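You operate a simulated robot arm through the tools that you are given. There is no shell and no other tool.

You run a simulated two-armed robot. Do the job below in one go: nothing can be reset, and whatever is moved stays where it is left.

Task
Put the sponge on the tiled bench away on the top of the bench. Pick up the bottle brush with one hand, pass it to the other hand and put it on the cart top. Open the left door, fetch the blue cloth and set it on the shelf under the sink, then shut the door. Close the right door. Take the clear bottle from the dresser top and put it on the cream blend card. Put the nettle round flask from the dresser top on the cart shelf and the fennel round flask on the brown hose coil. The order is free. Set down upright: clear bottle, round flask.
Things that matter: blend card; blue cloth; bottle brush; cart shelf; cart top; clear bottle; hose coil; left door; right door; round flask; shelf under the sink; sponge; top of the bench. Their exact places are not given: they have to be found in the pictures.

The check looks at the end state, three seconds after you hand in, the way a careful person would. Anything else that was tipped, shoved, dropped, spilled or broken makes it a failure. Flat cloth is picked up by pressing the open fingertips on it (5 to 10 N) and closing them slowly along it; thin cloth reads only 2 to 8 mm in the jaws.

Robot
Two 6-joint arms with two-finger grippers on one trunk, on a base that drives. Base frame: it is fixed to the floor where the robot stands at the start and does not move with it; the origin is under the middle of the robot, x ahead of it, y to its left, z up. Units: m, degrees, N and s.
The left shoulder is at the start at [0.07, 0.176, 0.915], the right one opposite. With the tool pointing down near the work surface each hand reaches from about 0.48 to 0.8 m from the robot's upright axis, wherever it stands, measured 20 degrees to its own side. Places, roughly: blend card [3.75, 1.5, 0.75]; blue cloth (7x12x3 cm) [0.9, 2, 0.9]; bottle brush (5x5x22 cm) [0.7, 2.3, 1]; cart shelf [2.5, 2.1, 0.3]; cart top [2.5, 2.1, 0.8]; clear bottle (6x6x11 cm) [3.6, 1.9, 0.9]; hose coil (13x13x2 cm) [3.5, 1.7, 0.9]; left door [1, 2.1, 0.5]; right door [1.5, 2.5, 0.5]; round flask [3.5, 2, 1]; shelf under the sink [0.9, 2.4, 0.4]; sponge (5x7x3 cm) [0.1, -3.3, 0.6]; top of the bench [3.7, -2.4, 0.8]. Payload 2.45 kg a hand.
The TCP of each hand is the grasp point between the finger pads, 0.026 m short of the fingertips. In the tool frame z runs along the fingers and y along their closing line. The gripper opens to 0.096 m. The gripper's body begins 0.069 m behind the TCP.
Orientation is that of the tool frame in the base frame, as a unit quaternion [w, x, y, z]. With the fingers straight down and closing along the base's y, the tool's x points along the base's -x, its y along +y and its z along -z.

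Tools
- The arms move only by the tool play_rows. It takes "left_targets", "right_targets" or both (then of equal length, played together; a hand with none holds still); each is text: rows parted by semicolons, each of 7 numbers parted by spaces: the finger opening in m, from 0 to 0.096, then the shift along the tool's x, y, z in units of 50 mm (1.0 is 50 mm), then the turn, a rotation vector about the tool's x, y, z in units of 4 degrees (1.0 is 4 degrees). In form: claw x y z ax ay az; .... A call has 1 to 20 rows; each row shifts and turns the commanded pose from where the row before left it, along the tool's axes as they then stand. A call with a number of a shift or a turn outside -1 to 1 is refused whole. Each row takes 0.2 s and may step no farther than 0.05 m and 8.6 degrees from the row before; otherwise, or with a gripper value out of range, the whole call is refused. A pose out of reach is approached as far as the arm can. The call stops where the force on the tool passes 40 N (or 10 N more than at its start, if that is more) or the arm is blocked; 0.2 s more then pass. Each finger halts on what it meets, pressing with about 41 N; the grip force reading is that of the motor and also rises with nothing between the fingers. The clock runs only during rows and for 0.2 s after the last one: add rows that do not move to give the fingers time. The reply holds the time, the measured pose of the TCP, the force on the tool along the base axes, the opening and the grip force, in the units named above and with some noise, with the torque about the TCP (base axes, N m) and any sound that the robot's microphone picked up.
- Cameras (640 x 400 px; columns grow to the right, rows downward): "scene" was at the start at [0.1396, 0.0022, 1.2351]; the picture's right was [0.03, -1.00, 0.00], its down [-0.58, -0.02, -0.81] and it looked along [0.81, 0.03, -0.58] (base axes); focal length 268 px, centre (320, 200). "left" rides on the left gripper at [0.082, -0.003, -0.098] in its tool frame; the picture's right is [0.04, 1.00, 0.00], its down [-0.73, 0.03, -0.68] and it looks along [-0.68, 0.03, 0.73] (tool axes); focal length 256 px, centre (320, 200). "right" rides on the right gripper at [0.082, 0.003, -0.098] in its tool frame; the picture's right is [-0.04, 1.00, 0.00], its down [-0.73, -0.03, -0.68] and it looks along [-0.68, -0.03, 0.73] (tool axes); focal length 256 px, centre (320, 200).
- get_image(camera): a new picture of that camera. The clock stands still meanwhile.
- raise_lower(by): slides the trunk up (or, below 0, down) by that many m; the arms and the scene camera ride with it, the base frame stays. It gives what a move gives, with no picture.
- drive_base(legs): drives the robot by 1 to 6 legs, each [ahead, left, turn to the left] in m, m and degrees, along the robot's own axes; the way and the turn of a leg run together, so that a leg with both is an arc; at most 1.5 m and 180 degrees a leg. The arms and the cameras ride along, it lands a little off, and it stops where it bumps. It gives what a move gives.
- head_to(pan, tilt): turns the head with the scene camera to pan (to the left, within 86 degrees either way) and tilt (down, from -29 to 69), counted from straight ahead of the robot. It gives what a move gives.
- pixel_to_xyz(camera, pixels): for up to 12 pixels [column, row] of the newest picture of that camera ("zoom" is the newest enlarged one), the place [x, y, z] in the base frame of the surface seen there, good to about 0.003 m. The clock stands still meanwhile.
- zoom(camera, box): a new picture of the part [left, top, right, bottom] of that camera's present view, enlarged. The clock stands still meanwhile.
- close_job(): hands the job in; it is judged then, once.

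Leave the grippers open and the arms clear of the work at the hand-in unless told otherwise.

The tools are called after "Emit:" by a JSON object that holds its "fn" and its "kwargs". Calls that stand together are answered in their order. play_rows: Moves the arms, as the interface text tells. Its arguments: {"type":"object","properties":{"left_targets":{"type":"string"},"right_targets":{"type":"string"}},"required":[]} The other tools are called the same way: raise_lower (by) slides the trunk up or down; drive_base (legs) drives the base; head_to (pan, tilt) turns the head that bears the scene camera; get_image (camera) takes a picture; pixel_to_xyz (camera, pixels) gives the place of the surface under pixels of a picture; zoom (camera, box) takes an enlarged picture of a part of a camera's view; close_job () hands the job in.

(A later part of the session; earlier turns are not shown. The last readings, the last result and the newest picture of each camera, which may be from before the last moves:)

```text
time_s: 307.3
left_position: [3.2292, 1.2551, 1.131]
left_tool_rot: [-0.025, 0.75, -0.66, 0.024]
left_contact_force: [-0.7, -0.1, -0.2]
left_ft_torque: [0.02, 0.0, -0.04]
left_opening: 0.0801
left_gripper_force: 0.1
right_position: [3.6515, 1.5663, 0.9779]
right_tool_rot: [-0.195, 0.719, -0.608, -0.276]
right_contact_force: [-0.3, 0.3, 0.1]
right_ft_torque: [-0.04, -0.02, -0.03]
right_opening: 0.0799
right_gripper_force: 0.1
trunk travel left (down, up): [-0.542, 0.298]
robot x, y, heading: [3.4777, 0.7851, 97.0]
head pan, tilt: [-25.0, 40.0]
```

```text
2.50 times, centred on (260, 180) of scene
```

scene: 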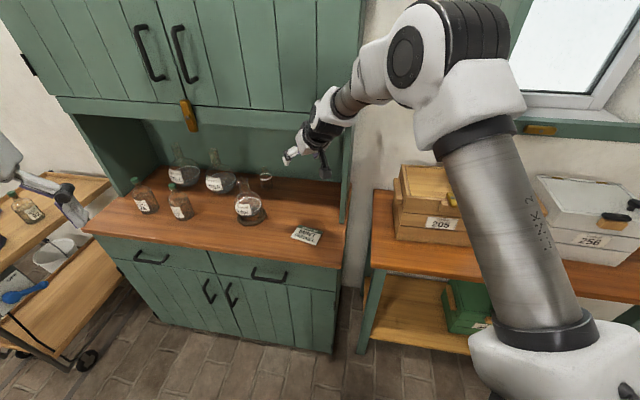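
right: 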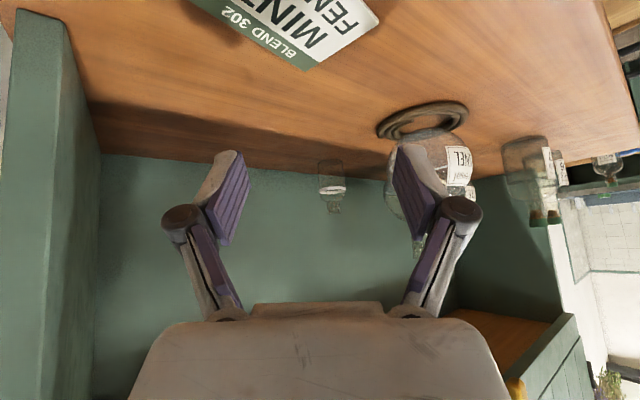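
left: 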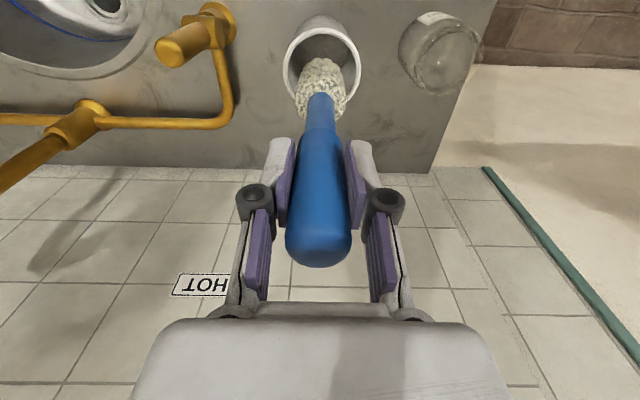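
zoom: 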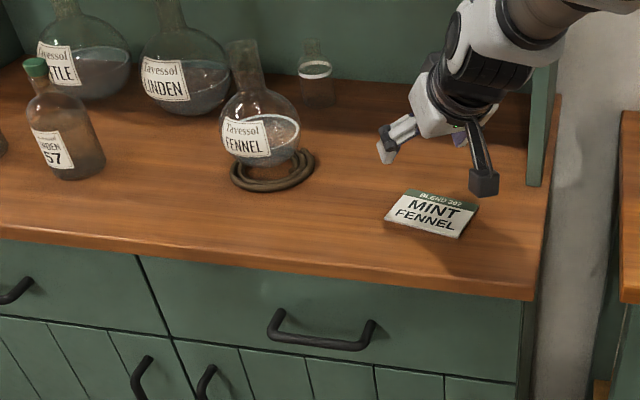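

The bottle's axis is at about (3.568, 1.93), top z≈0.965. I'll lower to grip its body, open the fingers wide and drive in along the diagonal, stopping short.

Emit:
{"fn": "raise_lower", "kwargs": {"by": -0.07}}

Emit:
{"fn": "play_rows", "kwargs": {"right_targets": "0.09 0 0 0 0 0 0; 0.09 0 0 0 0 0 0"}}

Emit:
{"fn": "drive_base", "kwargs": {"legs": [[0.25, 0.026, 0]]}}

Emit:
{"fn": "get_image", "kwargs": {"camera": "right"}}

Emit:
{"fn": "zoom", "kwargs": {"camera": "scene", "box": [150, 100, 370, 260]}}

```text
time_s: 308.4
left_position: [3.2294, 1.255, 1.0614]
left_tool_rot: [-0.026, 0.75, -0.66, 0.022]
left_contact_force: [-0.1, 0.0, 0.5]
left_ft_torque: [0.02, -0.01, 0.02]
left_opening: 0.0798
left_gripper_force: 0.0
right_position: [3.6531, 1.5656, 0.9084]
right_tool_rot: [-0.195, 0.719, -0.608, -0.275]
right_contact_force: [-0.1, -0.5, 0.4]
right_ft_torque: [-0.02, 0.01, 0.02]
right_opening: 0.0797
right_gripper_force: 0.0
trunk travel left (down, up): [-0.472, 0.368]
robot x, y, heading: [3.4785, 0.7888, 97.1]
head pan, tilt: [-25.0, 40.0]
```

```text
time_s: 309.0
left_position: [3.2282, 1.2553, 1.0618]
left_tool_rot: [-0.024, 0.75, -0.66, 0.023]
left_contact_force: [0.5, -0.4, -0.1]
left_ft_torque: [0.02, 0.02, 0.01]
left_opening: 0.0803
left_gripper_force: 0.1
right_position: [3.6536, 1.5659, 0.9066]
right_tool_rot: [-0.195, 0.719, -0.607, -0.275]
right_contact_force: [0.0, 0.0, -0.5]
right_ft_torque: [-0.03, -0.03, 0.02]
right_opening: 0.0903
right_gripper_force: 0.1
trunk travel left (down, up): [-0.472, 0.368]
robot x, y, heading: [3.4788, 0.7914, 97.4]
head pan, tilt: [-25.0, 40.0]
```

```text
time_s: 310.8
left_position: [3.1709, 1.4997, 1.0596]
left_tool_rot: [-0.025, 0.751, -0.66, 0.023]
left_contact_force: [-0.1, 0.3, 0.6]
left_ft_torque: [-0.03, -0.04, 0.02]
left_opening: 0.0798
left_gripper_force: 0.1
right_position: [3.595, 1.8121, 0.9067]
right_tool_rot: [-0.195, 0.719, -0.607, -0.276]
right_contact_force: [0.1, 0.2, 0.3]
right_ft_torque: [-0.01, 0.05, 0.02]
right_opening: 0.0903
right_gripper_force: 0.2
trunk travel left (down, up): [-0.472, 0.368]
robot x, y, heading: [3.4235, 1.0336, 97.7]
head pan, tilt: [-25.0, 40.0]
```

```text
taken
```

right: 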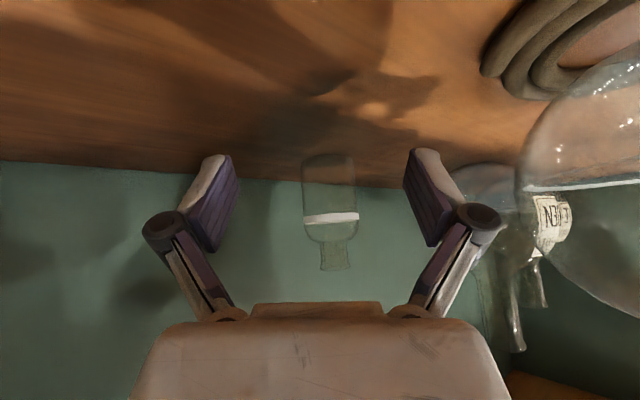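

```text
2.50 times, centred on (260, 180) of scene
```

zoom: 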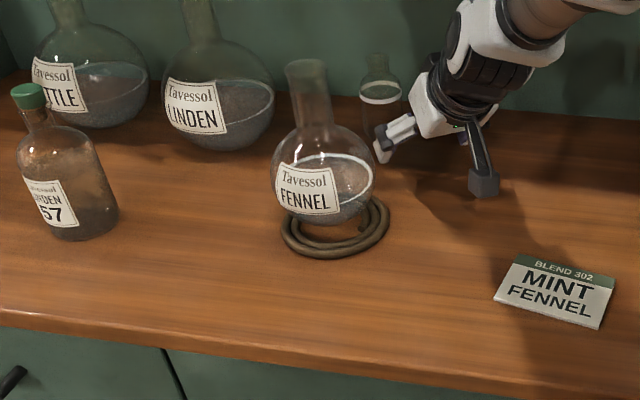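

The bottle is centred ahead, 12 cm away. I'll drive 9 cm more.

Emit:
{"fn": "drive_base", "kwargs": {"legs": [[0.088, 0.011, 0]]}}

Emit:
{"fn": "get_image", "kwargs": {"camera": "right"}}

```text
time_s: 311.9
left_position: [3.1501, 1.5868, 1.0609]
left_tool_rot: [-0.025, 0.75, -0.66, 0.022]
left_contact_force: [0.4, 0.9, 0.4]
left_ft_torque: [0.0, -0.04, 0.03]
left_opening: 0.0801
left_gripper_force: 0.0
right_position: [3.5732, 1.8991, 0.9064]
right_tool_rot: [-0.195, 0.72, -0.607, -0.276]
right_contact_force: [0.0, 0.2, -0.4]
right_ft_torque: [0.0, 0.01, -0.02]
right_opening: 0.0899
right_gripper_force: 0.1
trunk travel left (down, up): [-0.472, 0.368]
robot x, y, heading: [3.3995, 1.12, 97.4]
head pan, tilt: [-25.0, 40.0]
```

```text
taken
```

right: 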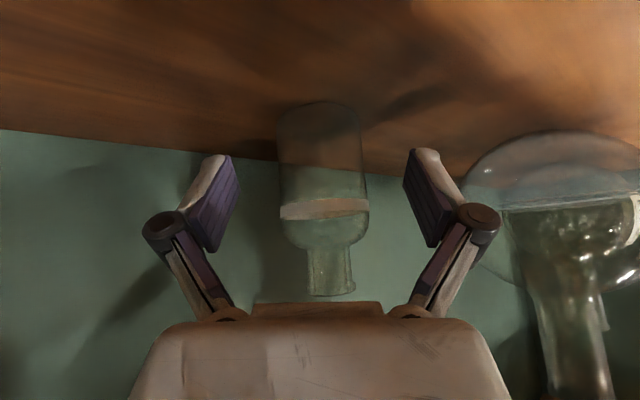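

The bottle is nearly between the pads. I'll advance 3 cm with the arm and close gently.

Emit:
{"fn": "play_rows", "kwargs": {"right_targets": "0.09 -0.23 0.02 0.19 0 0 0; 0.09 -0.23 0.02 0.19 0 0 0; 0.09 0 0 0 0 0 0; 0.075 0 0 0 0 0 0; 0.065 0 0 0 0 0 0; 0.058 0 0 0 0 0 0; 0.05 0 0 0 0 0 0; 0.04 0 0 0 0 0 0; 0.03 0 0 0 0 0 0; 0.03 0 0 0 0 0 0"}}

Emit:
{"fn": "get_image", "kwargs": {"camera": "right"}}

```text
time_s: 314.1
left_position: [3.1503, 1.5857, 1.061]
left_tool_rot: [-0.025, 0.75, -0.66, 0.023]
left_contact_force: [-0.2, 0.7, -1.1]
left_ft_torque: [0.0, 0.0, 0.01]
left_opening: 0.0796
left_gripper_force: 0.1
right_position: [3.5654, 1.927, 0.907]
right_tool_rot: [-0.196, 0.719, -0.607, -0.276]
right_contact_force: [-0.3, -0.1, 2.2]
right_ft_torque: [0.01, 0.0, 0.04]
right_opening: 0.0485
right_gripper_force: 41.2
trunk travel left (down, up): [-0.472, 0.368]
robot x, y, heading: [3.4007, 1.1223, 97.4]
head pan, tilt: [-25.0, 40.0]
```

```text
taken
```

right: 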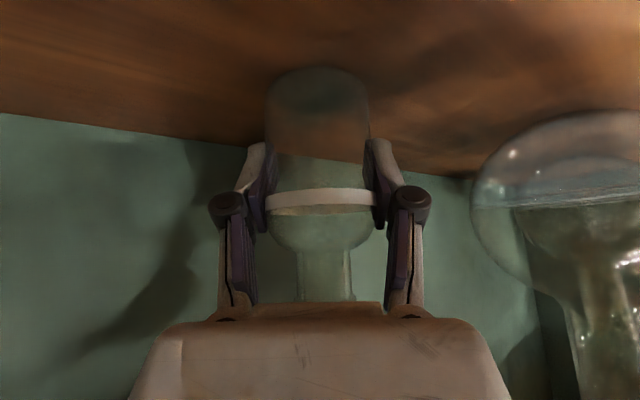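

The bottle is gripped (48.5 mm). I'll lift 6 cm and drive straight back along the same diagonal to above the card.

Emit:
{"fn": "raise_lower", "kwargs": {"by": 0.06}}

Emit:
{"fn": "drive_base", "kwargs": {"legs": [[-0.36, -0.051, 0]]}}

Emit:
{"fn": "get_image", "kwargs": {"camera": "scene"}}

Emit:
{"fn": "get_image", "kwargs": {"camera": "right"}}

```text
time_s: 315.1
left_position: [3.1506, 1.5814, 1.1169]
left_tool_rot: [-0.026, 0.75, -0.66, 0.021]
left_contact_force: [-0.5, 0.3, 0.2]
left_ft_torque: [0.0, 0.03, -0.01]
left_opening: 0.08
left_gripper_force: 0.1
right_position: [3.5661, 1.9187, 0.9446]
right_tool_rot: [-0.185, 0.723, -0.61, -0.266]
right_contact_force: [0.4, 0.3, -0.7]
right_ft_torque: [0.02, -0.02, 0.03]
right_opening: 0.0484
right_gripper_force: 41.0
trunk travel left (down, up): [-0.532, 0.308]
robot x, y, heading: [3.3984, 1.1185, 97.3]
head pan, tilt: [-25.0, 40.0]
```

```text
time_s: 317.4
left_position: [3.244, 1.2381, 1.1213]
left_tool_rot: [-0.024, 0.753, -0.657, 0.023]
left_contact_force: [-0.4, 0.1, 0.0]
left_ft_torque: [0.02, -0.01, 0.03]
left_opening: 0.0799
left_gripper_force: 0.1
right_position: [3.6553, 1.5806, 0.9676]
right_tool_rot: [-0.194, 0.722, -0.604, -0.276]
right_contact_force: [-0.7, -0.5, -0.7]
right_ft_torque: [0.02, -0.02, 0.02]
right_opening: 0.0484
right_gripper_force: 41.1
trunk travel left (down, up): [-0.532, 0.308]
robot x, y, heading: [3.4974, 0.7729, 97.9]
head pan, tilt: [-25.0, 40.0]
```

```text
taken
```

scene: 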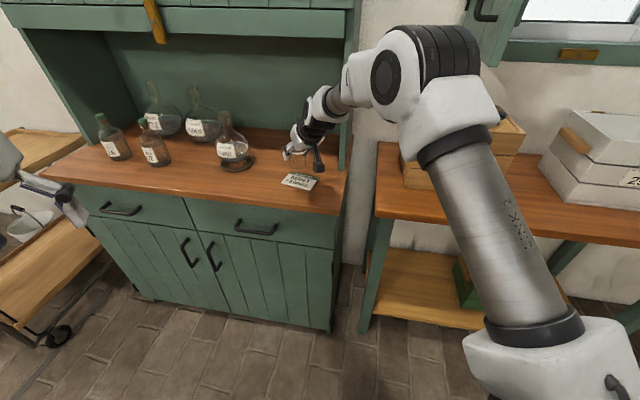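

```text
taken
```

right: 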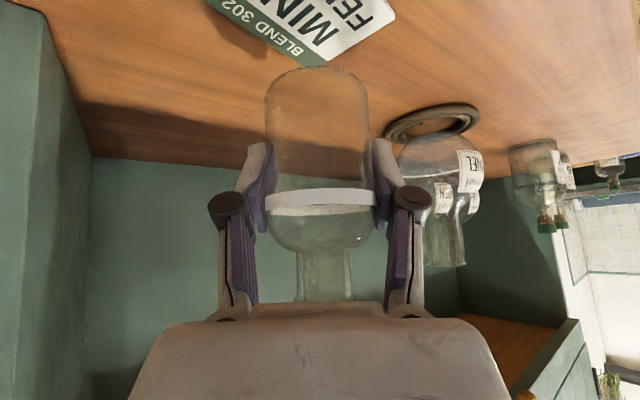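

All flasks are still standing. I'll zoom to re-measure the card under the bottle.

Emit:
{"fn": "zoom", "kwargs": {"camera": "scene", "box": [240, 110, 380, 220]}}

```text
3.64 times, centred on (310, 165) of scene
```

zoom: 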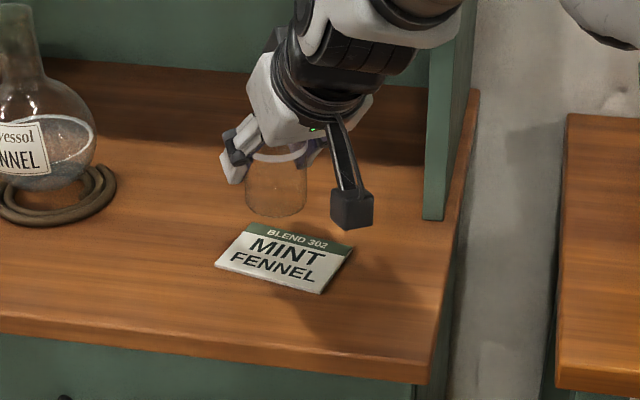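

Emit:
{"fn": "pixel_to_xyz", "kwargs": {"camera": "zoom", "pixels": [[247, 227], [346, 249], [321, 288], [222, 264], [284, 257], [275, 200], [276, 212]]}}

```text
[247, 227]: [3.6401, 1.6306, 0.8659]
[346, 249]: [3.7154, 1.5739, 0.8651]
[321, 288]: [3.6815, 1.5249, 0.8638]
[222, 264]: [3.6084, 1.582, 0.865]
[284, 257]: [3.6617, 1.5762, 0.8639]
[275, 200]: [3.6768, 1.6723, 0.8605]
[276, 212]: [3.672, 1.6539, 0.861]
```

The card's centre is (3.661, 1.578), and the bottle's axis is about 8 mm off. I'll correct that with the arm and then lower.

Emit:
{"fn": "play_rows", "kwargs": {"right_targets": "0.03 0.09 -0.13 -0.073 0 0 0; 0.03 0 0 0 0 0 0"}}

Emit:
{"fn": "raise_lower", "kwargs": {"by": -0.045}}

Emit:
{"fn": "zoom", "kwargs": {"camera": "scene", "box": [240, 90, 380, 200]}}

```text
time_s: 318.0
left_position: [3.2425, 1.238, 1.1219]
left_tool_rot: [-0.026, 0.753, -0.657, 0.024]
left_contact_force: [0.4, -0.5, 0.4]
left_ft_torque: [0.0, -0.01, -0.03]
left_opening: 0.0801
left_gripper_force: 0.0
right_position: [3.6637, 1.5779, 0.9671]
right_tool_rot: [-0.194, 0.722, -0.604, -0.276]
right_contact_force: [0.0, 0.9, -0.9]
right_ft_torque: [0.01, 0.02, 0.02]
right_opening: 0.0486
right_gripper_force: 41.0
trunk travel left (down, up): [-0.532, 0.308]
robot x, y, heading: [3.4985, 0.777, 97.9]
head pan, tilt: [-25.0, 40.0]
```

```text
time_s: 318.9
left_position: [3.2443, 1.2382, 1.0767]
left_tool_rot: [-0.025, 0.753, -0.657, 0.023]
left_contact_force: [0.1, 0.0, -0.3]
left_ft_torque: [-0.01, 0.01, 0.03]
left_opening: 0.08
left_gripper_force: 0.1
right_position: [3.6649, 1.5779, 0.9213]
right_tool_rot: [-0.193, 0.723, -0.603, -0.276]
right_contact_force: [0.8, -0.5, -0.3]
right_ft_torque: [0.02, 0.0, -0.01]
right_opening: 0.0486
right_gripper_force: 40.8
trunk travel left (down, up): [-0.487, 0.353]
robot x, y, heading: [3.5009, 0.7745, 97.8]
head pan, tilt: [-25.0, 40.0]
```

```text
3.64 times, centred on (310, 145) of scene
```

zoom: 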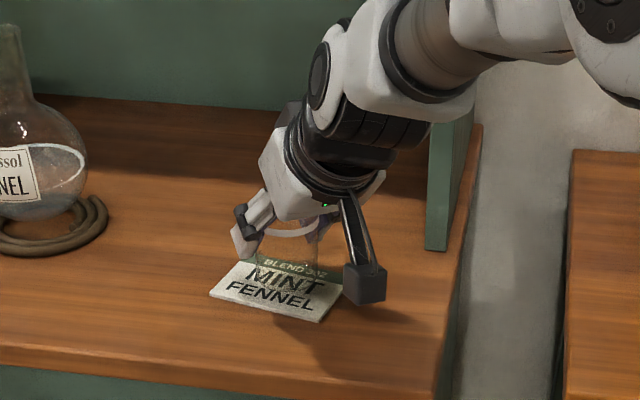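

It's about 1 cm above the card and centred within 4 mm. Lowering in small steps until contact.

Emit:
{"fn": "play_rows", "kwargs": {"right_targets": "0.03 0.063 0 0.0775 0 0 0; 0.03 0.025 0 0.031 0 0 0; 0.03 0.025 0 0.031 0 0 0; 0.03 0.025 0 0.031 0 0 0; 0.03 0 0 0 0 0 0"}}

```text
time_s: 320.1
left_position: [3.2425, 1.2366, 1.0759]
left_tool_rot: [-0.025, 0.753, -0.657, 0.023]
left_contact_force: [0.0, 0.0, 0.0]
left_ft_torque: [0.05, 0.04, 0.03]
left_opening: 0.08
left_gripper_force: 0.0
right_position: [3.6617, 1.5794, 0.9106]
right_tool_rot: [-0.195, 0.722, -0.603, -0.277]
right_contact_force: [1.9, 0.6, 3.4]
right_ft_torque: [0.07, -0.14, 0.0]
right_opening: 0.0485
right_gripper_force: 41.4
trunk travel left (down, up): [-0.487, 0.353]
robot x, y, heading: [3.5012, 0.7768, 97.8]
head pan, tilt: [-25.0, 40.0]
```

It's touching the card lightly (3.4 N). Opening the fingers slowly.

Emit:
{"fn": "play_rows", "kwargs": {"right_targets": "0.04 0.006 0 0.008 0 0 0; 0.049 0 0 0 0 0 0; 0.052 0 0 0 0 0 0; 0.056 0 0 0 0 0 0; 0.065 0 0 0 0 0 0; 0.08 0 0 0 0 0 0; 0.09 0 0 0 0 0 0; 0.09 0 0 0 0 0 0"}}

Emit:
{"fn": "get_image", "kwargs": {"camera": "right"}}

Emit:
{"fn": "zoom", "kwargs": {"camera": "scene", "box": [240, 90, 380, 200]}}

```text
time_s: 321.9
left_position: [3.2436, 1.2378, 1.0759]
left_tool_rot: [-0.025, 0.753, -0.657, 0.023]
left_contact_force: [0.0, -0.3, 0.3]
left_ft_torque: [-0.03, -0.03, -0.01]
left_opening: 0.0799
left_gripper_force: 0.1
right_position: [3.6629, 1.5776, 0.9094]
right_tool_rot: [-0.195, 0.722, -0.604, -0.276]
right_contact_force: [0.5, -0.5, -0.2]
right_ft_torque: [-0.02, 0.01, 0.0]
right_opening: 0.0905
right_gripper_force: 0.0
trunk travel left (down, up): [-0.487, 0.353]
robot x, y, heading: [3.4965, 0.7741, 97.5]
head pan, tilt: [-25.0, 40.0]
```

```text
taken
```

right: 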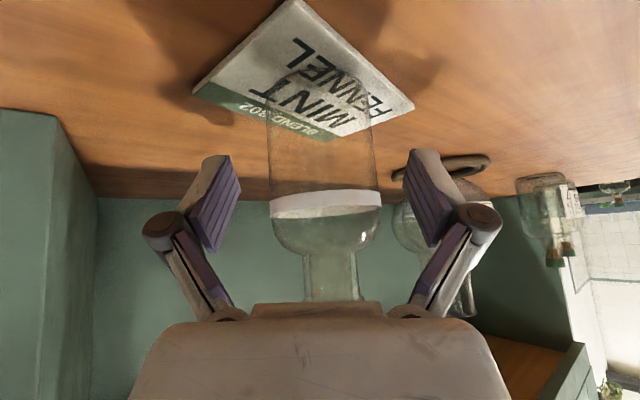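

```text
3.64 times, centred on (310, 145) of scene
```

zoom: 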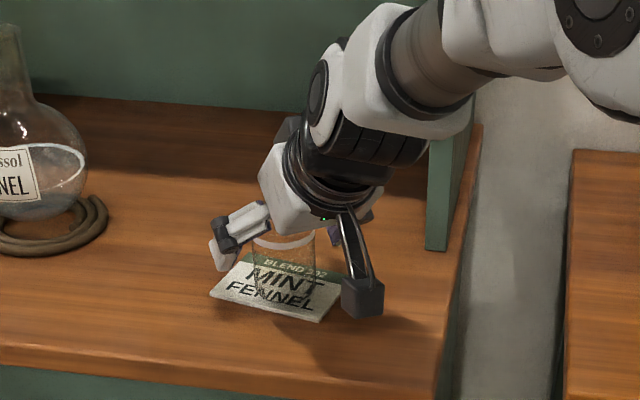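

The bottle stands on the card. I'll withdraw the hand up and back along its fingers.

Emit:
{"fn": "play_rows", "kwargs": {"right_targets": "0.09 0 0 -0.6 0 0 0; 0.09 0 0 -0.8 0 0 0; 0.09 0 0 -0.8 0 0 0; 0.09 0 0 -0.6 0 0 0; 0.09 0 0 0 0 0 0"}}

Emit:
{"fn": "get_image", "kwargs": {"camera": "scene"}}

Emit:
{"fn": "zoom", "kwargs": {"camera": "scene", "box": [140, 60, 380, 220]}}

```text
time_s: 323.1
left_position: [3.244, 1.2369, 1.0751]
left_tool_rot: [-0.025, 0.753, -0.657, 0.024]
left_contact_force: [-0.3, -0.1, 0.5]
left_ft_torque: [0.0, -0.02, 0.04]
left_opening: 0.0801
left_gripper_force: 0.0
right_position: [3.6873, 1.4932, 1.0166]
right_tool_rot: [-0.193, 0.722, -0.604, -0.276]
right_contact_force: [0.0, 0.7, 0.8]
right_ft_torque: [0.0, 0.01, -0.04]
right_opening: 0.0904
right_gripper_force: 0.0
trunk travel left (down, up): [-0.487, 0.353]
robot x, y, heading: [3.4994, 0.7722, 97.7]
head pan, tilt: [-25.0, 40.0]
```

```text
taken
```

scene: 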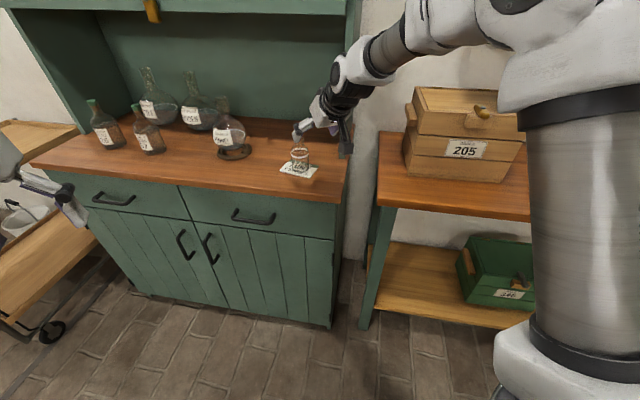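

```text
2.50 times, centred on (260, 140) of scene
```

zoom: 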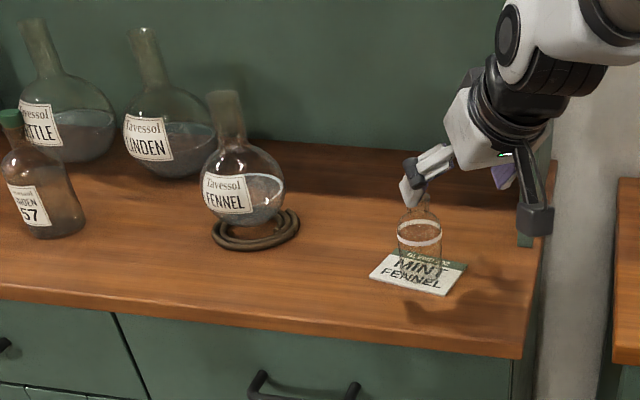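

The bottle is well placed on the card, and FENNEL is still upright. Last comes the NETTLE flask. I'll raise the trunk and bring the right hand back to pointing down and retracted.

Emit:
{"fn": "raise_lower", "kwargs": {"by": 0.15}}

Emit:
{"fn": "play_rows", "kwargs": {"right_targets": "0.08 0 0 0 0.106 0.978 0.059; 0.08 0 0 0 0.106 0.978 0.059; 0.08 0 0 0 0.106 0.978 0.059; 0.08 0 0 0 0.106 0.978 0.059; 0.08 0 0 0 0.106 0.978 0.059; 0.08 0 0 0 0.106 0.978 0.059; 0.08 0 0 0 0.106 0.978 0.059; 0.08 0 0 0 0.106 0.978 0.059; 0.08 0 0 0 0.106 0.978 0.059; 0.08 0 0 0 0.106 0.978 0.059; 0.08 0.8 0 0 0 0 0; 0.08 0.8 0 0 0 0 0; 0.08 0.8 0 0 0 0 0; 0.08 0 0 0 0 0 0"}}

```text
time_s: 324.9
left_position: [3.2441, 1.2379, 1.2262]
left_tool_rot: [-0.024, 0.753, -0.657, 0.022]
left_contact_force: [0.6, 0.3, -1.3]
left_ft_torque: [-0.01, -0.02, 0.01]
left_opening: 0.08
left_gripper_force: 0.1
right_position: [3.6874, 1.4925, 1.1683]
right_tool_rot: [-0.194, 0.722, -0.603, -0.277]
right_contact_force: [0.6, -0.4, 0.3]
right_ft_torque: [-0.03, -0.01, 0.01]
right_opening: 0.09
right_gripper_force: 0.0
trunk travel left (down, up): [-0.637, 0.203]
robot x, y, heading: [3.4953, 0.7733, 97.9]
head pan, tilt: [-25.0, 40.0]
```

```text
time_s: 327.9
left_position: [3.2444, 1.2377, 1.2258]
left_tool_rot: [-0.025, 0.753, -0.657, 0.022]
left_contact_force: [1.0, -0.4, -0.1]
left_ft_torque: [-0.01, -0.01, 0.0]
left_opening: 0.0798
left_gripper_force: 0.0
right_position: [3.7031, 1.3739, 1.168]
right_tool_rot: [-0.002, 0.753, -0.658, -0.001]
right_contact_force: [-0.2, -0.3, 0.2]
right_ft_torque: [0.01, -0.03, 0.0]
right_opening: 0.0802
right_gripper_force: 0.0
trunk travel left (down, up): [-0.637, 0.203]
robot x, y, heading: [3.4988, 0.7738, 97.8]
head pan, tilt: [-25.0, 40.0]
```

Emit:
{"fn": "drive_base", "kwargs": {"legs": [[0.288, 0.409, 0], [0, 0, -35.5]]}}

Emit:
{"fn": "head_to", "kwargs": {"pan": 10, "tilt": 35}}

Emit:
{"fn": "get_image", "kwargs": {"camera": "scene"}}

Emit:
{"fn": "zoom", "kwargs": {"camera": "scene", "box": [200, 130, 480, 290]}}

```text
time_s: 332.5
left_position: [3.1066, 1.5333, 1.2259]
left_tool_rot: [0.017, -0.522, 0.852, -0.029]
left_contact_force: [0.2, -0.4, 0.1]
left_ft_torque: [0.0, 0.0, -0.01]
left_opening: 0.0798
left_gripper_force: 0.0
right_position: [3.5625, 1.3829, 1.1671]
right_tool_rot: [0.002, -0.522, 0.853, 0.001]
right_contact_force: [-0.6, 0.5, 0.5]
right_ft_torque: [0.0, -0.03, -0.01]
right_opening: 0.0799
right_gripper_force: 0.1
trunk travel left (down, up): [-0.637, 0.203]
robot x, y, heading: [3.0529, 1.0049, 63.1]
head pan, tilt: [-25.0, 40.0]
```

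```text
time_s: 333.5
left_position: [3.1089, 1.5321, 1.2254]
left_tool_rot: [0.017, -0.522, 0.852, -0.029]
left_contact_force: [0.0, 0.0, 0.0]
left_ft_torque: [0.0, 0.01, 0.0]
left_opening: 0.0801
left_gripper_force: 0.1
right_position: [3.5625, 1.3823, 1.1657]
right_tool_rot: [0.002, -0.521, 0.853, 0.001]
right_contact_force: [0.0, 0.5, 0.6]
right_ft_torque: [0.0, -0.01, 0.01]
right_opening: 0.0798
right_gripper_force: 0.0
trunk travel left (down, up): [-0.637, 0.203]
robot x, y, heading: [3.0547, 1.0074, 63.1]
head pan, tilt: [10.0, 35.0]
```

```text
taken
```

scene: 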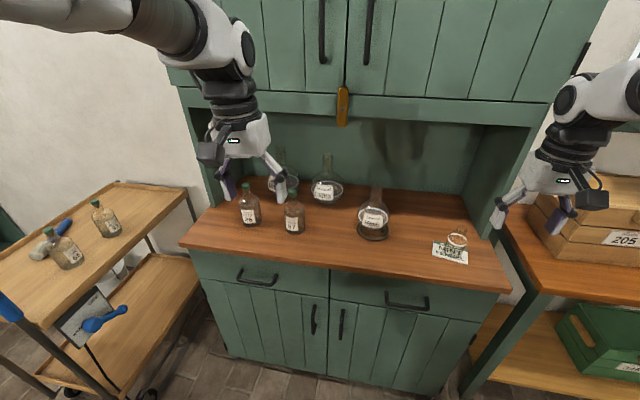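

```text
2.29 times, centred on (340, 210) of scene
```

zoom: 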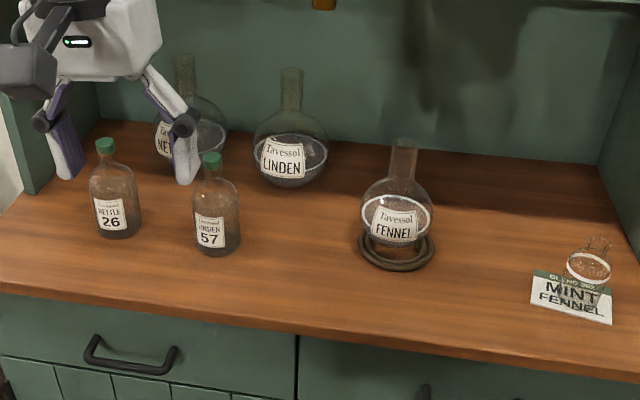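

From here I can also see the cart. I'll zoom in on its lower shelf to find free space, and measure the caps of bottles 26 and 57.

Emit:
{"fn": "zoom", "kwargs": {"camera": "scene", "box": [0, 170, 240, 400]}}

Emit:
{"fn": "pixel_to_xyz", "kwargs": {"camera": "scene", "pixels": [[246, 191], [292, 197], [293, 203], [247, 198], [150, 290], [170, 300], [120, 340], [185, 275], [130, 350], [60, 380], [90, 320], [180, 200]]}}

```text
1.74 times, centred on (120, 285) of scene
```

zoom: 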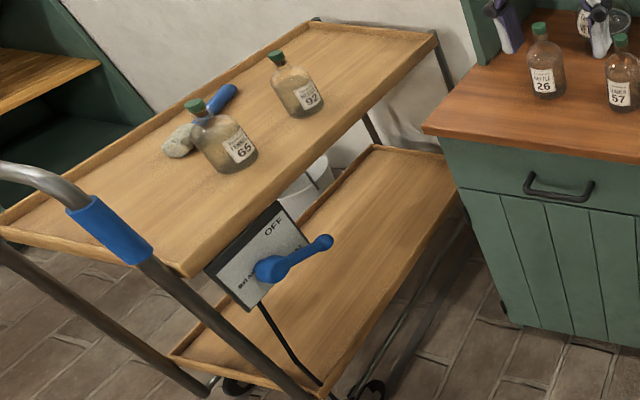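

```text
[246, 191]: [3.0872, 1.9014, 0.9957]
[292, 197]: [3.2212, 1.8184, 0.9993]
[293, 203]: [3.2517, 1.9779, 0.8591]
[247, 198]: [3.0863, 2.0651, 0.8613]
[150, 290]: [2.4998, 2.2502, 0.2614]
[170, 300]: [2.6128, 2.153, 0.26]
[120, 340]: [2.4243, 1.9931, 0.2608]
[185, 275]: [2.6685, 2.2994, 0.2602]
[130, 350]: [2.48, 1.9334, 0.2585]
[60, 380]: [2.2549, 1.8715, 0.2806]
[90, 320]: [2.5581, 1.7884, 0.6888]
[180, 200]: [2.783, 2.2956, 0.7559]
```

The cart's lower shelf is free. A brake lever hangs on its dresser side, so I'll go in from the opposite side. Now I'll pitch the left hand towards about 40°, moving it forward and a bit left.

Emit:
{"fn": "play_rows", "kwargs": {"left_targets": "0.08 -0.6 0.2 0 0 -1 0; 0.08 -0.6 0.2 0 0 -1 0; 0.08 -0.6 0.2 0 0 -1 0; 0.08 -0.6 0.2 0.1 0 -1 0; 0.08 -0.5 0.2 0.15 0 -1 0; 0.08 0 0.2 0 0 -1 0; 0.08 0 0.2 0 0 -1 0; 0.08 0 0.2 0 0 -1 0; 0.08 -0.5 0 0.4 0 -1 0; 0.08 -0.5 0 0.45 0 -1 0; 0.08 0 0 0 0 -1 0; 0.08 0 0 0 0 0 0"}}

Emit:
{"fn": "get_image", "kwargs": {"camera": "left"}}

```text
time_s: 336.1
left_position: [3.1355, 1.7568, 1.2199]
left_tool_rot: [0.336, -0.495, 0.783, 0.169]
left_contact_force: [0.1, 0.1, -1.3]
left_ft_torque: [0.05, 0.01, 0.0]
left_opening: 0.08
left_gripper_force: 0.0
right_position: [3.5614, 1.3832, 1.1668]
right_tool_rot: [0.0, -0.521, 0.853, 0.001]
right_contact_force: [0.5, 0.7, -0.7]
right_ft_torque: [-0.01, 0.01, 0.0]
right_opening: 0.08
right_gripper_force: 0.0
trunk travel left (down, up): [-0.637, 0.203]
robot x, y, heading: [3.0503, 1.0083, 63.1]
head pan, tilt: [10.0, 35.0]
```

```text
taken
```

left: 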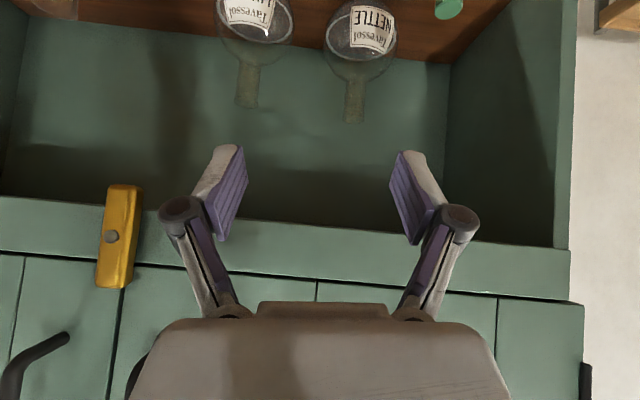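

NETTLE is bigger than FENNEL (neck top z≈1.06) and sits deeper under the cupboard behind bottles 26 and 57, so I need a flatter hand approaching between the two bottles. I'll turn left 11°, back off slightly right, and lower the trunk.

Emit:
{"fn": "drive_base", "kwargs": {"legs": [[0, 0, 11], [-0.056, -0.12, 0]]}}

Emit:
{"fn": "raise_lower", "kwargs": {"by": -0.15}}

Emit:
{"fn": "play_rows", "kwargs": {"left_targets": "0.08 -0.35 0 0.35 0 0 0; 0.08 -0.35 0 0.35 0 -1 0; 0.08 -0.35 0 0.4 0 -1 0; 0.08 0 0 0 0 -1 0; 0.08 0 0 0 0 -1 0; 0.08 0 0 0 0 -1 0; 0.08 0 0 0 0 0 0"}}

Emit:
{"fn": "get_image", "kwargs": {"camera": "left"}}

Emit:
{"fn": "get_image", "kwargs": {"camera": "scene"}}

```text
time_s: 338.1
left_position: [3.0857, 1.6699, 1.2187]
left_tool_rot: [0.317, -0.572, 0.729, 0.201]
left_contact_force: [-0.7, 0.3, 1.0]
left_ft_torque: [-0.01, -0.01, 0.01]
left_opening: 0.0802
left_gripper_force: 0.1
right_position: [3.5774, 1.3878, 1.1679]
right_tool_rot: [0.002, -0.604, 0.797, 0.0]
right_contact_force: [-0.5, 0.5, -0.4]
right_ft_torque: [0.01, -0.03, 0.0]
right_opening: 0.0798
right_gripper_force: 0.1
trunk travel left (down, up): [-0.637, 0.203]
robot x, y, heading: [3.1559, 0.9209, 74.4]
head pan, tilt: [10.0, 35.0]
```

```text
time_s: 339.9
left_position: [3.0861, 1.669, 1.0697]
left_tool_rot: [0.316, -0.571, 0.731, 0.201]
left_contact_force: [0.2, -0.2, 0.2]
left_ft_torque: [0.0, 0.03, 0.0]
left_opening: 0.0799
left_gripper_force: 0.2
right_position: [3.5783, 1.3859, 1.0181]
right_tool_rot: [0.002, -0.603, 0.797, 0.001]
right_contact_force: [-0.2, -0.8, 1.0]
right_ft_torque: [0.0, 0.06, 0.0]
right_opening: 0.0799
right_gripper_force: 0.1
trunk travel left (down, up): [-0.487, 0.353]
robot x, y, heading: [3.1511, 0.9192, 74.6]
head pan, tilt: [10.0, 35.0]
```

```text
time_s: 341.5
left_position: [3.1035, 1.7423, 1.0671]
left_tool_rot: [0.403, -0.544, 0.679, 0.282]
left_contact_force: [0.0, 0.5, -0.3]
left_ft_torque: [0.03, 0.02, 0.02]
left_opening: 0.08
left_gripper_force: 0.0
left hand out of reach, approached as far as the arm can: row 5, 6
right_position: [3.5776, 1.3869, 1.0164]
right_tool_rot: [0.002, -0.604, 0.797, 0.001]
right_contact_force: [0.2, 0.3, 0.2]
right_ft_torque: [0.01, 0.04, 0.01]
right_opening: 0.0799
right_gripper_force: 0.0
trunk travel left (down, up): [-0.487, 0.353]
robot x, y, heading: [3.153, 0.9133, 74.5]
head pan, tilt: [10.0, 35.0]
```

```text
taken
```

left: 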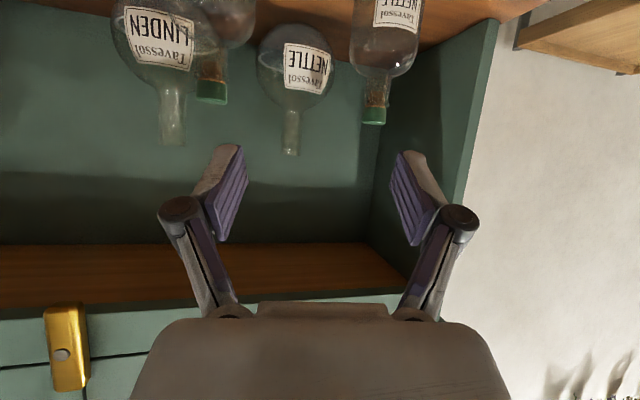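

```text
taken
```

scene: 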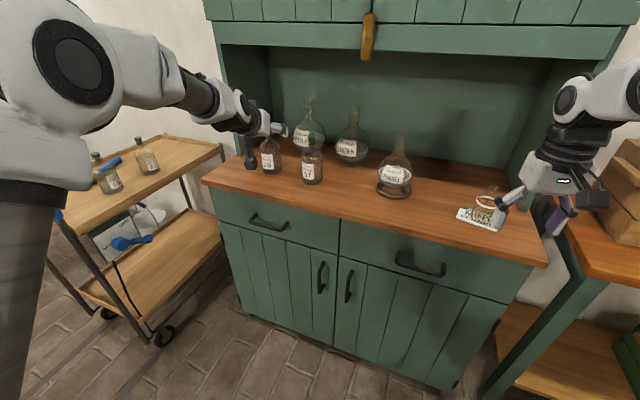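

Careful: my right hand would sweep close to the clear bottle when I drive forward, so I'll raise and retract it first. NETTLE's neck axis measures at (3.230, 2.058), top 1.062; the straight path between the bottle caps leaves 6–7 cm on each side.

Emit:
{"fn": "play_rows", "kwargs": {"left_targets": "0.06 0 0 0 0 0 0; 0.06 0 0 0 0 0 0; 0.06 0 0 0 0 0 0; 0.06 0 0 0 0 0 0; 0.06 0 0 0 0 0 0; 0.06 0 0 0 0 0 0", "right_targets": "0.08 0.4 0 -0.8 0 0 0; 0.08 0.4 0 -0.8 0 0 0; 0.08 0.4 0 -0.8 0 0 0; 0.08 0.3 0 -0.8 0 0 0; 0.08 0 0 -0.6 0 0 0; 0.08 0 0 0 0 0 0"}}

Emit:
{"fn": "drive_base", "kwargs": {"legs": [[0.2, -0.023, 0]]}}

Emit:
{"fn": "get_image", "kwargs": {"camera": "left"}}

Emit:
{"fn": "get_image", "kwargs": {"camera": "scene"}}

```text
time_s: 342.9
left_position: [3.1021, 1.7425, 1.0668]
left_tool_rot: [0.404, -0.544, 0.679, 0.282]
left_contact_force: [0.2, 0.0, 0.6]
left_ft_torque: [0.01, 0.0, 0.0]
left_opening: 0.0602
left_gripper_force: 0.0
right_position: [3.5578, 1.311, 1.2084]
right_tool_rot: [0.001, -0.604, 0.797, 0.002]
right_contact_force: [-0.5, -0.2, 0.9]
right_ft_torque: [0.02, 0.02, 0.01]
right_opening: 0.0802
right_gripper_force: 0.2
trunk travel left (down, up): [-0.487, 0.353]
robot x, y, heading: [3.1533, 0.9197, 74.5]
head pan, tilt: [10.0, 35.0]
```

```text
time_s: 344.5
left_position: [3.1809, 1.9255, 1.0657]
left_tool_rot: [0.404, -0.544, 0.679, 0.282]
left_contact_force: [-1.7, -0.2, -1.0]
left_ft_torque: [0.01, 0.0, 0.02]
left_opening: 0.0598
left_gripper_force: 0.0
right_position: [3.6355, 1.4935, 1.2066]
right_tool_rot: [0.001, -0.603, 0.798, 0.001]
right_contact_force: [0.0, 0.5, 0.4]
right_ft_torque: [-0.05, -0.04, 0.02]
right_opening: 0.0803
right_gripper_force: 0.2
trunk travel left (down, up): [-0.487, 0.353]
robot x, y, heading: [3.2267, 1.1026, 74.5]
head pan, tilt: [10.0, 35.0]
```

```text
taken
```

left: 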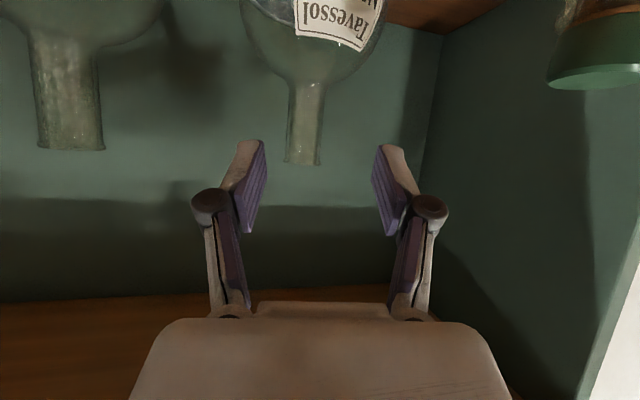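

```text
taken
```

scene: 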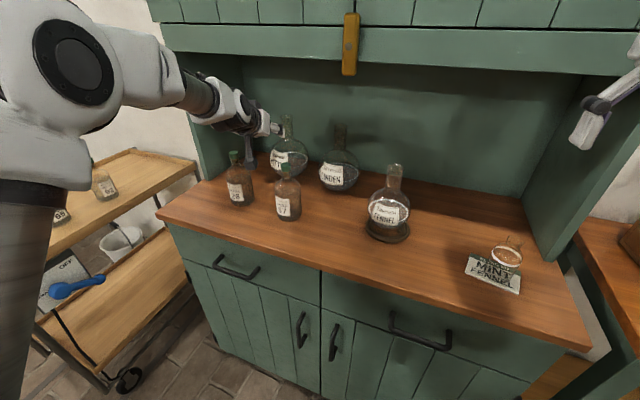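

The hand has passed the bottles; NETTLE's neck is 14 cm ahead and about 1 cm to the right. I'll drive 10 cm and correct sideways.

Emit:
{"fn": "drive_base", "kwargs": {"legs": [[0.1, -0.012, 0]]}}

Emit:
{"fn": "get_image", "kwargs": {"camera": "left"}}

```text
time_s: 345.7
left_position: [3.2197, 2.0158, 1.0655]
left_tool_rot: [0.404, -0.542, 0.681, 0.28]
left_contact_force: [-0.3, -0.2, -0.1]
left_ft_torque: [0.01, 0.0, 0.0]
left_opening: 0.06
left_gripper_force: 0.1
right_position: [3.6722, 1.5791, 1.2069]
right_tool_rot: [-0.003, -0.602, 0.799, -0.003]
right_contact_force: [1.2, 0.1, -0.3]
right_ft_torque: [-0.02, 0.0, 0.03]
right_opening: 0.0799
right_gripper_force: 0.1
trunk travel left (down, up): [-0.487, 0.353]
robot x, y, heading: [3.2682, 1.1891, 74.1]
head pan, tilt: [10.0, 35.0]
stopped in leg 1: the force on the tool passed its limit at 65 N (the readings are from after the stop); the commanded pose is now the measured one
```

```text
taken
```

left: 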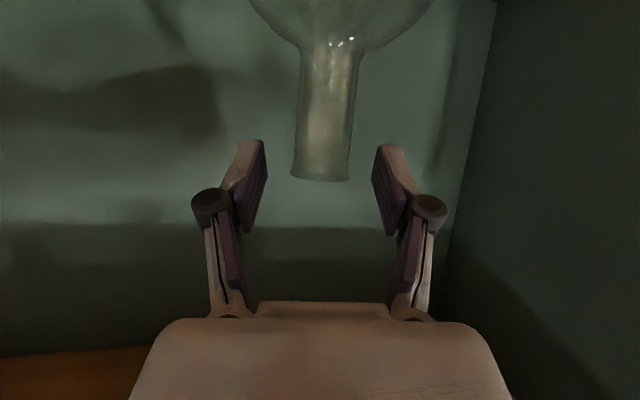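

Something touched at 65 N. The left view looks clean, so it was probably my raised right wrist meeting the cupboard front. I'll draw the right hand back and check.

Emit:
{"fn": "play_rows", "kwargs": {"right_targets": "0.08 0.4 0 0 0 0 0; 0.08 0.6 0 0 0 0 0; 0.08 0.6 0 0 0 0 0; 0.08 0.4 0 0 0 0 0; 0.08 0 0 0 0 0 0"}}

Emit:
{"fn": "get_image", "kwargs": {"camera": "scene"}}

Emit:
{"fn": "head_to", "kwargs": {"pan": -35, "tilt": 15}}

Emit:
{"fn": "get_image", "kwargs": {"camera": "scene"}}

```text
time_s: 346.9
left_position: [3.2201, 2.0152, 1.0652]
left_tool_rot: [0.404, -0.543, 0.68, 0.282]
left_contact_force: [0.1, 0.3, 1.4]
left_ft_torque: [0.01, -0.01, -0.02]
left_opening: 0.0597
left_gripper_force: 0.0
right_position: [3.6705, 1.5676, 1.2182]
right_tool_rot: [-0.003, -0.602, 0.799, -0.002]
right_contact_force: [0.2, -0.8, 0.4]
right_ft_torque: [0.0, -0.02, 0.01]
right_opening: 0.0797
right_gripper_force: 0.0
right hand out of reach, approached as far as the arm can: row 1, 2, 3, 4
trunk travel left (down, up): [-0.487, 0.353]
robot x, y, heading: [3.2642, 1.19, 74.2]
head pan, tilt: [10.0, 35.0]
```

```text
taken
```

scene: 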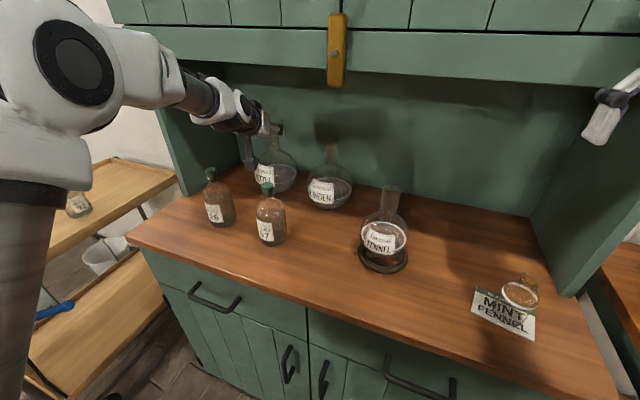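

```text
time_s: 348.0
left_position: [3.2198, 2.0156, 1.0664]
left_tool_rot: [0.404, -0.543, 0.681, 0.281]
left_contact_force: [0.7, 0.9, 0.3]
left_ft_torque: [0.01, -0.02, 0.02]
left_opening: 0.0601
left_gripper_force: 0.0
right_position: [3.6706, 1.5665, 1.2184]
right_tool_rot: [-0.003, -0.602, 0.799, -0.002]
right_contact_force: [1.7, -0.1, 0.8]
right_ft_torque: [-0.03, 0.02, 0.02]
right_opening: 0.0799
right_gripper_force: 0.1
trunk travel left (down, up): [-0.487, 0.353]
robot x, y, heading: [3.2652, 1.1882, 74.0]
head pan, tilt: [-35.0, 15.0]
```

```text
taken
```

scene: 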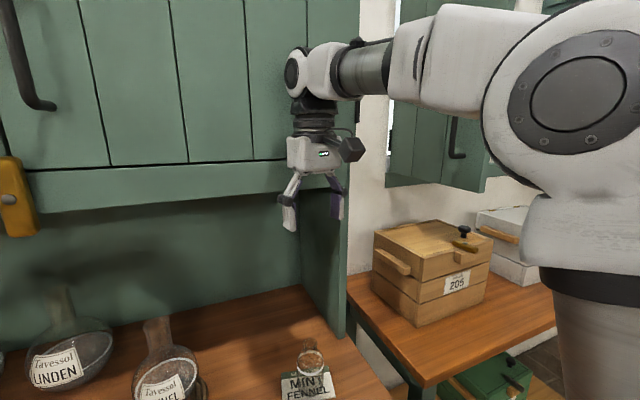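

Confirmed: the right wrist just touches the cupboard door; nothing was moved. I'll finish with the left arm only: 4 cm forward, then 3 cm down onto the neck.

Emit:
{"fn": "play_rows", "kwargs": {"left_targets": "0.06 -0.206 0.03 0.343 0 0 0; 0.06 -0.206 0.03 0.343 0 0 0; 0.06 0 0 0 0 0 0"}}

Emit:
{"fn": "get_image", "kwargs": {"camera": "left"}}

```text
time_s: 348.8
left_position: [3.2256, 2.0536, 1.0645]
left_tool_rot: [0.405, -0.543, 0.68, 0.281]
left_contact_force: [-0.1, 0.5, 0.1]
left_ft_torque: [0.0, 0.01, 0.03]
left_opening: 0.06
left_gripper_force: 0.0
right_position: [3.6691, 1.5663, 1.2189]
right_tool_rot: [-0.003, -0.602, 0.798, -0.002]
right_contact_force: [0.3, 0.0, 0.0]
right_ft_torque: [-0.02, 0.01, -0.01]
right_opening: 0.0801
right_gripper_force: 0.1
trunk travel left (down, up): [-0.487, 0.353]
robot x, y, heading: [3.2627, 1.1946, 74.1]
head pan, tilt: [-35.0, 15.0]
```

```text
taken
```

left: 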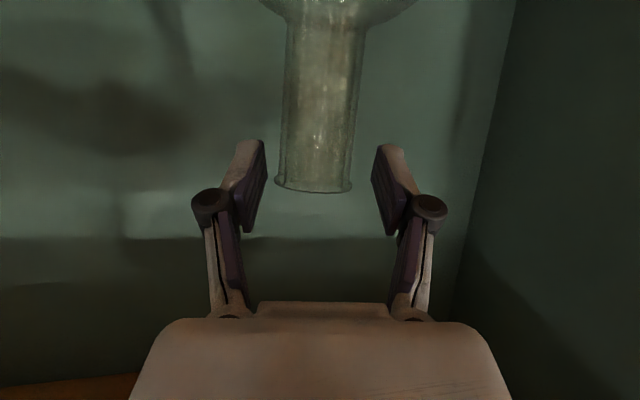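

The neck is centred between the fingers. Lowering 3 cm and closing.

Emit:
{"fn": "play_rows", "kwargs": {"left_targets": "0.06 0.257 0 0.155 0 0 0; 0.06 0.257 0 0.155 0 0 0; 0.06 0 0 0 0 0 0; 0.05 0 0 0 0 0 0; 0.04 0 0 0 0 0 0; 0.03 0 0 0 0 0 0; 0.02 0 0 0 0 0 0; 0 0 0 0 0 0 0; 0 0 0 0 0 0 0"}}

Emit:
{"fn": "get_image", "kwargs": {"camera": "left"}}

```text
time_s: 350.8
left_position: [3.2281, 2.0528, 1.0352]
left_tool_rot: [0.404, -0.543, 0.68, 0.281]
left_contact_force: [-0.8, -1.3, -0.2]
left_ft_torque: [-0.17, 0.21, -0.01]
left_opening: 0.0333
left_gripper_force: 41.1
right_position: [3.6692, 1.5669, 1.2195]
right_tool_rot: [-0.002, -0.603, 0.798, -0.002]
right_contact_force: [-0.2, 0.4, -0.5]
right_ft_torque: [-0.01, -0.02, -0.01]
right_opening: 0.0799
right_gripper_force: 0.0
trunk travel left (down, up): [-0.487, 0.353]
robot x, y, heading: [3.2637, 1.1905, 74.3]
head pan, tilt: [-35.0, 15.0]
```

```text
taken
```

left: 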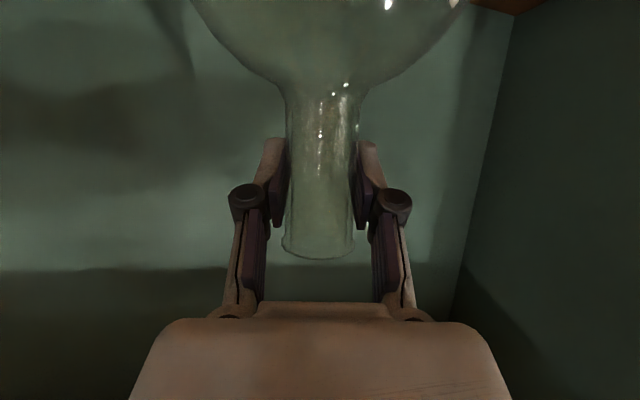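

Gripped (33 mm). Because of the cupboard above and bottles 26 and 57 in front, I'll take the flask out in stages: up 5 cm, back 11 cm, up, back, up. First 5 cm up with the arm.

Emit:
{"fn": "play_rows", "kwargs": {"left_targets": "0 -0.286 0 -0.172 0 0 0; 0 -0.286 0 -0.172 0 0 0; 0 -0.286 0 -0.172 0 0 0; 0 0 0 0 0 0 0"}}

Emit:
{"fn": "head_to", "kwargs": {"pan": 10, "tilt": 30}}

Emit:
{"fn": "get_image", "kwargs": {"camera": "scene"}}

```text
time_s: 351.8
left_position: [3.2264, 2.0561, 1.0827]
left_tool_rot: [0.404, -0.543, 0.681, 0.28]
left_contact_force: [-0.8, -0.9, -6.5]
left_ft_torque: [-0.01, 0.07, 0.0]
left_opening: 0.0333
left_gripper_force: 40.5
right_position: [3.6704, 1.5687, 1.2191]
right_tool_rot: [-0.004, -0.602, 0.799, -0.002]
right_contact_force: [0.0, -0.3, 0.5]
right_ft_torque: [0.0, -0.02, -0.03]
right_opening: 0.0799
right_gripper_force: 0.1
trunk travel left (down, up): [-0.487, 0.353]
robot x, y, heading: [3.2628, 1.1916, 74.2]
head pan, tilt: [-35.0, 15.0]
```

```text
time_s: 352.9
left_position: [3.2252, 2.0553, 1.0833]
left_tool_rot: [0.404, -0.543, 0.681, 0.28]
left_contact_force: [0.2, -0.2, -6.5]
left_ft_torque: [-0.01, 0.04, 0.01]
left_opening: 0.0334
left_gripper_force: 41.5
right_position: [3.6707, 1.5678, 1.2184]
right_tool_rot: [-0.004, -0.601, 0.799, -0.003]
right_contact_force: [-0.3, -0.4, 0.2]
right_ft_torque: [-0.01, 0.01, 0.01]
right_opening: 0.0797
right_gripper_force: 0.0
trunk travel left (down, up): [-0.487, 0.353]
robot x, y, heading: [3.2661, 1.1893, 74.1]
head pan, tilt: [10.0, 30.0]
```

```text
taken
```

scene: 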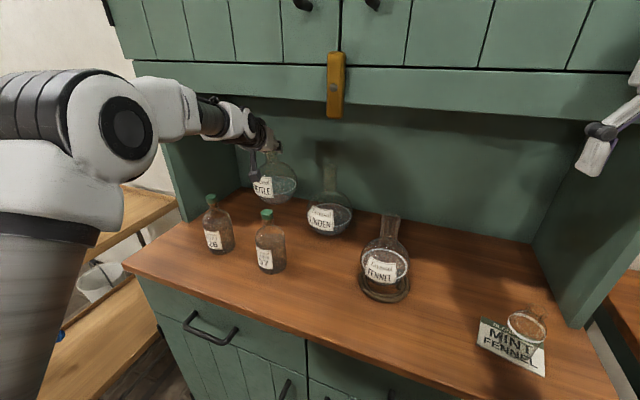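

NETTLE is up (0.65 kg), hanging straight. Backing 11 cm now.

Emit:
{"fn": "drive_base", "kwargs": {"legs": [[-0.11, 0, 0]]}}

Emit:
{"fn": "zoom", "kwargs": {"camera": "scene", "box": [160, 80, 400, 260]}}

Emit:
{"fn": "get_image", "kwargs": {"camera": "left"}}

```text
time_s: 354.1
left_position: [3.1962, 1.9487, 1.0841]
left_tool_rot: [0.405, -0.542, 0.681, 0.28]
left_contact_force: [0.3, -0.5, -7.0]
left_ft_torque: [-0.02, 0.05, -0.01]
left_opening: 0.0336
left_gripper_force: 41.3
right_position: [3.6401, 1.4611, 1.2184]
right_tool_rot: [-0.003, -0.601, 0.799, -0.003]
right_contact_force: [-0.3, -0.6, 0.5]
right_ft_torque: [0.02, 0.0, 0.02]
right_opening: 0.0798
right_gripper_force: 0.0
trunk travel left (down, up): [-0.487, 0.353]
robot x, y, heading: [3.2319, 1.0838, 74.1]
head pan, tilt: [10.0, 30.0]
```

```text
2.22 times, centred on (280, 170) of scene
```

zoom: 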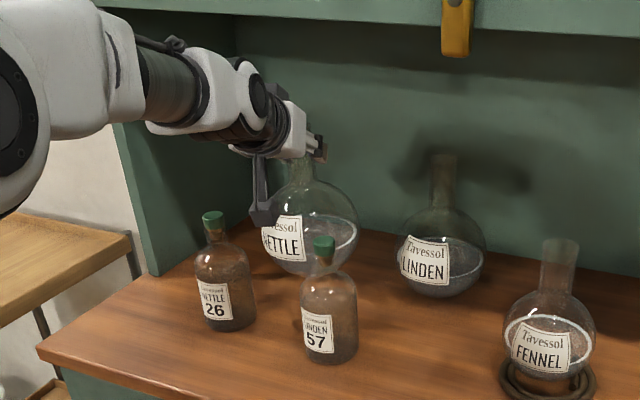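

```text
taken
```

left: 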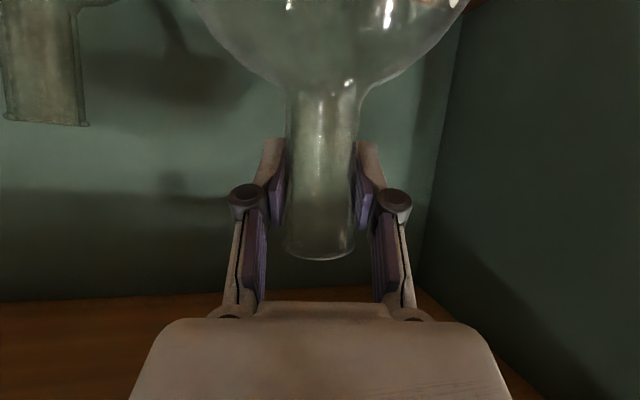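

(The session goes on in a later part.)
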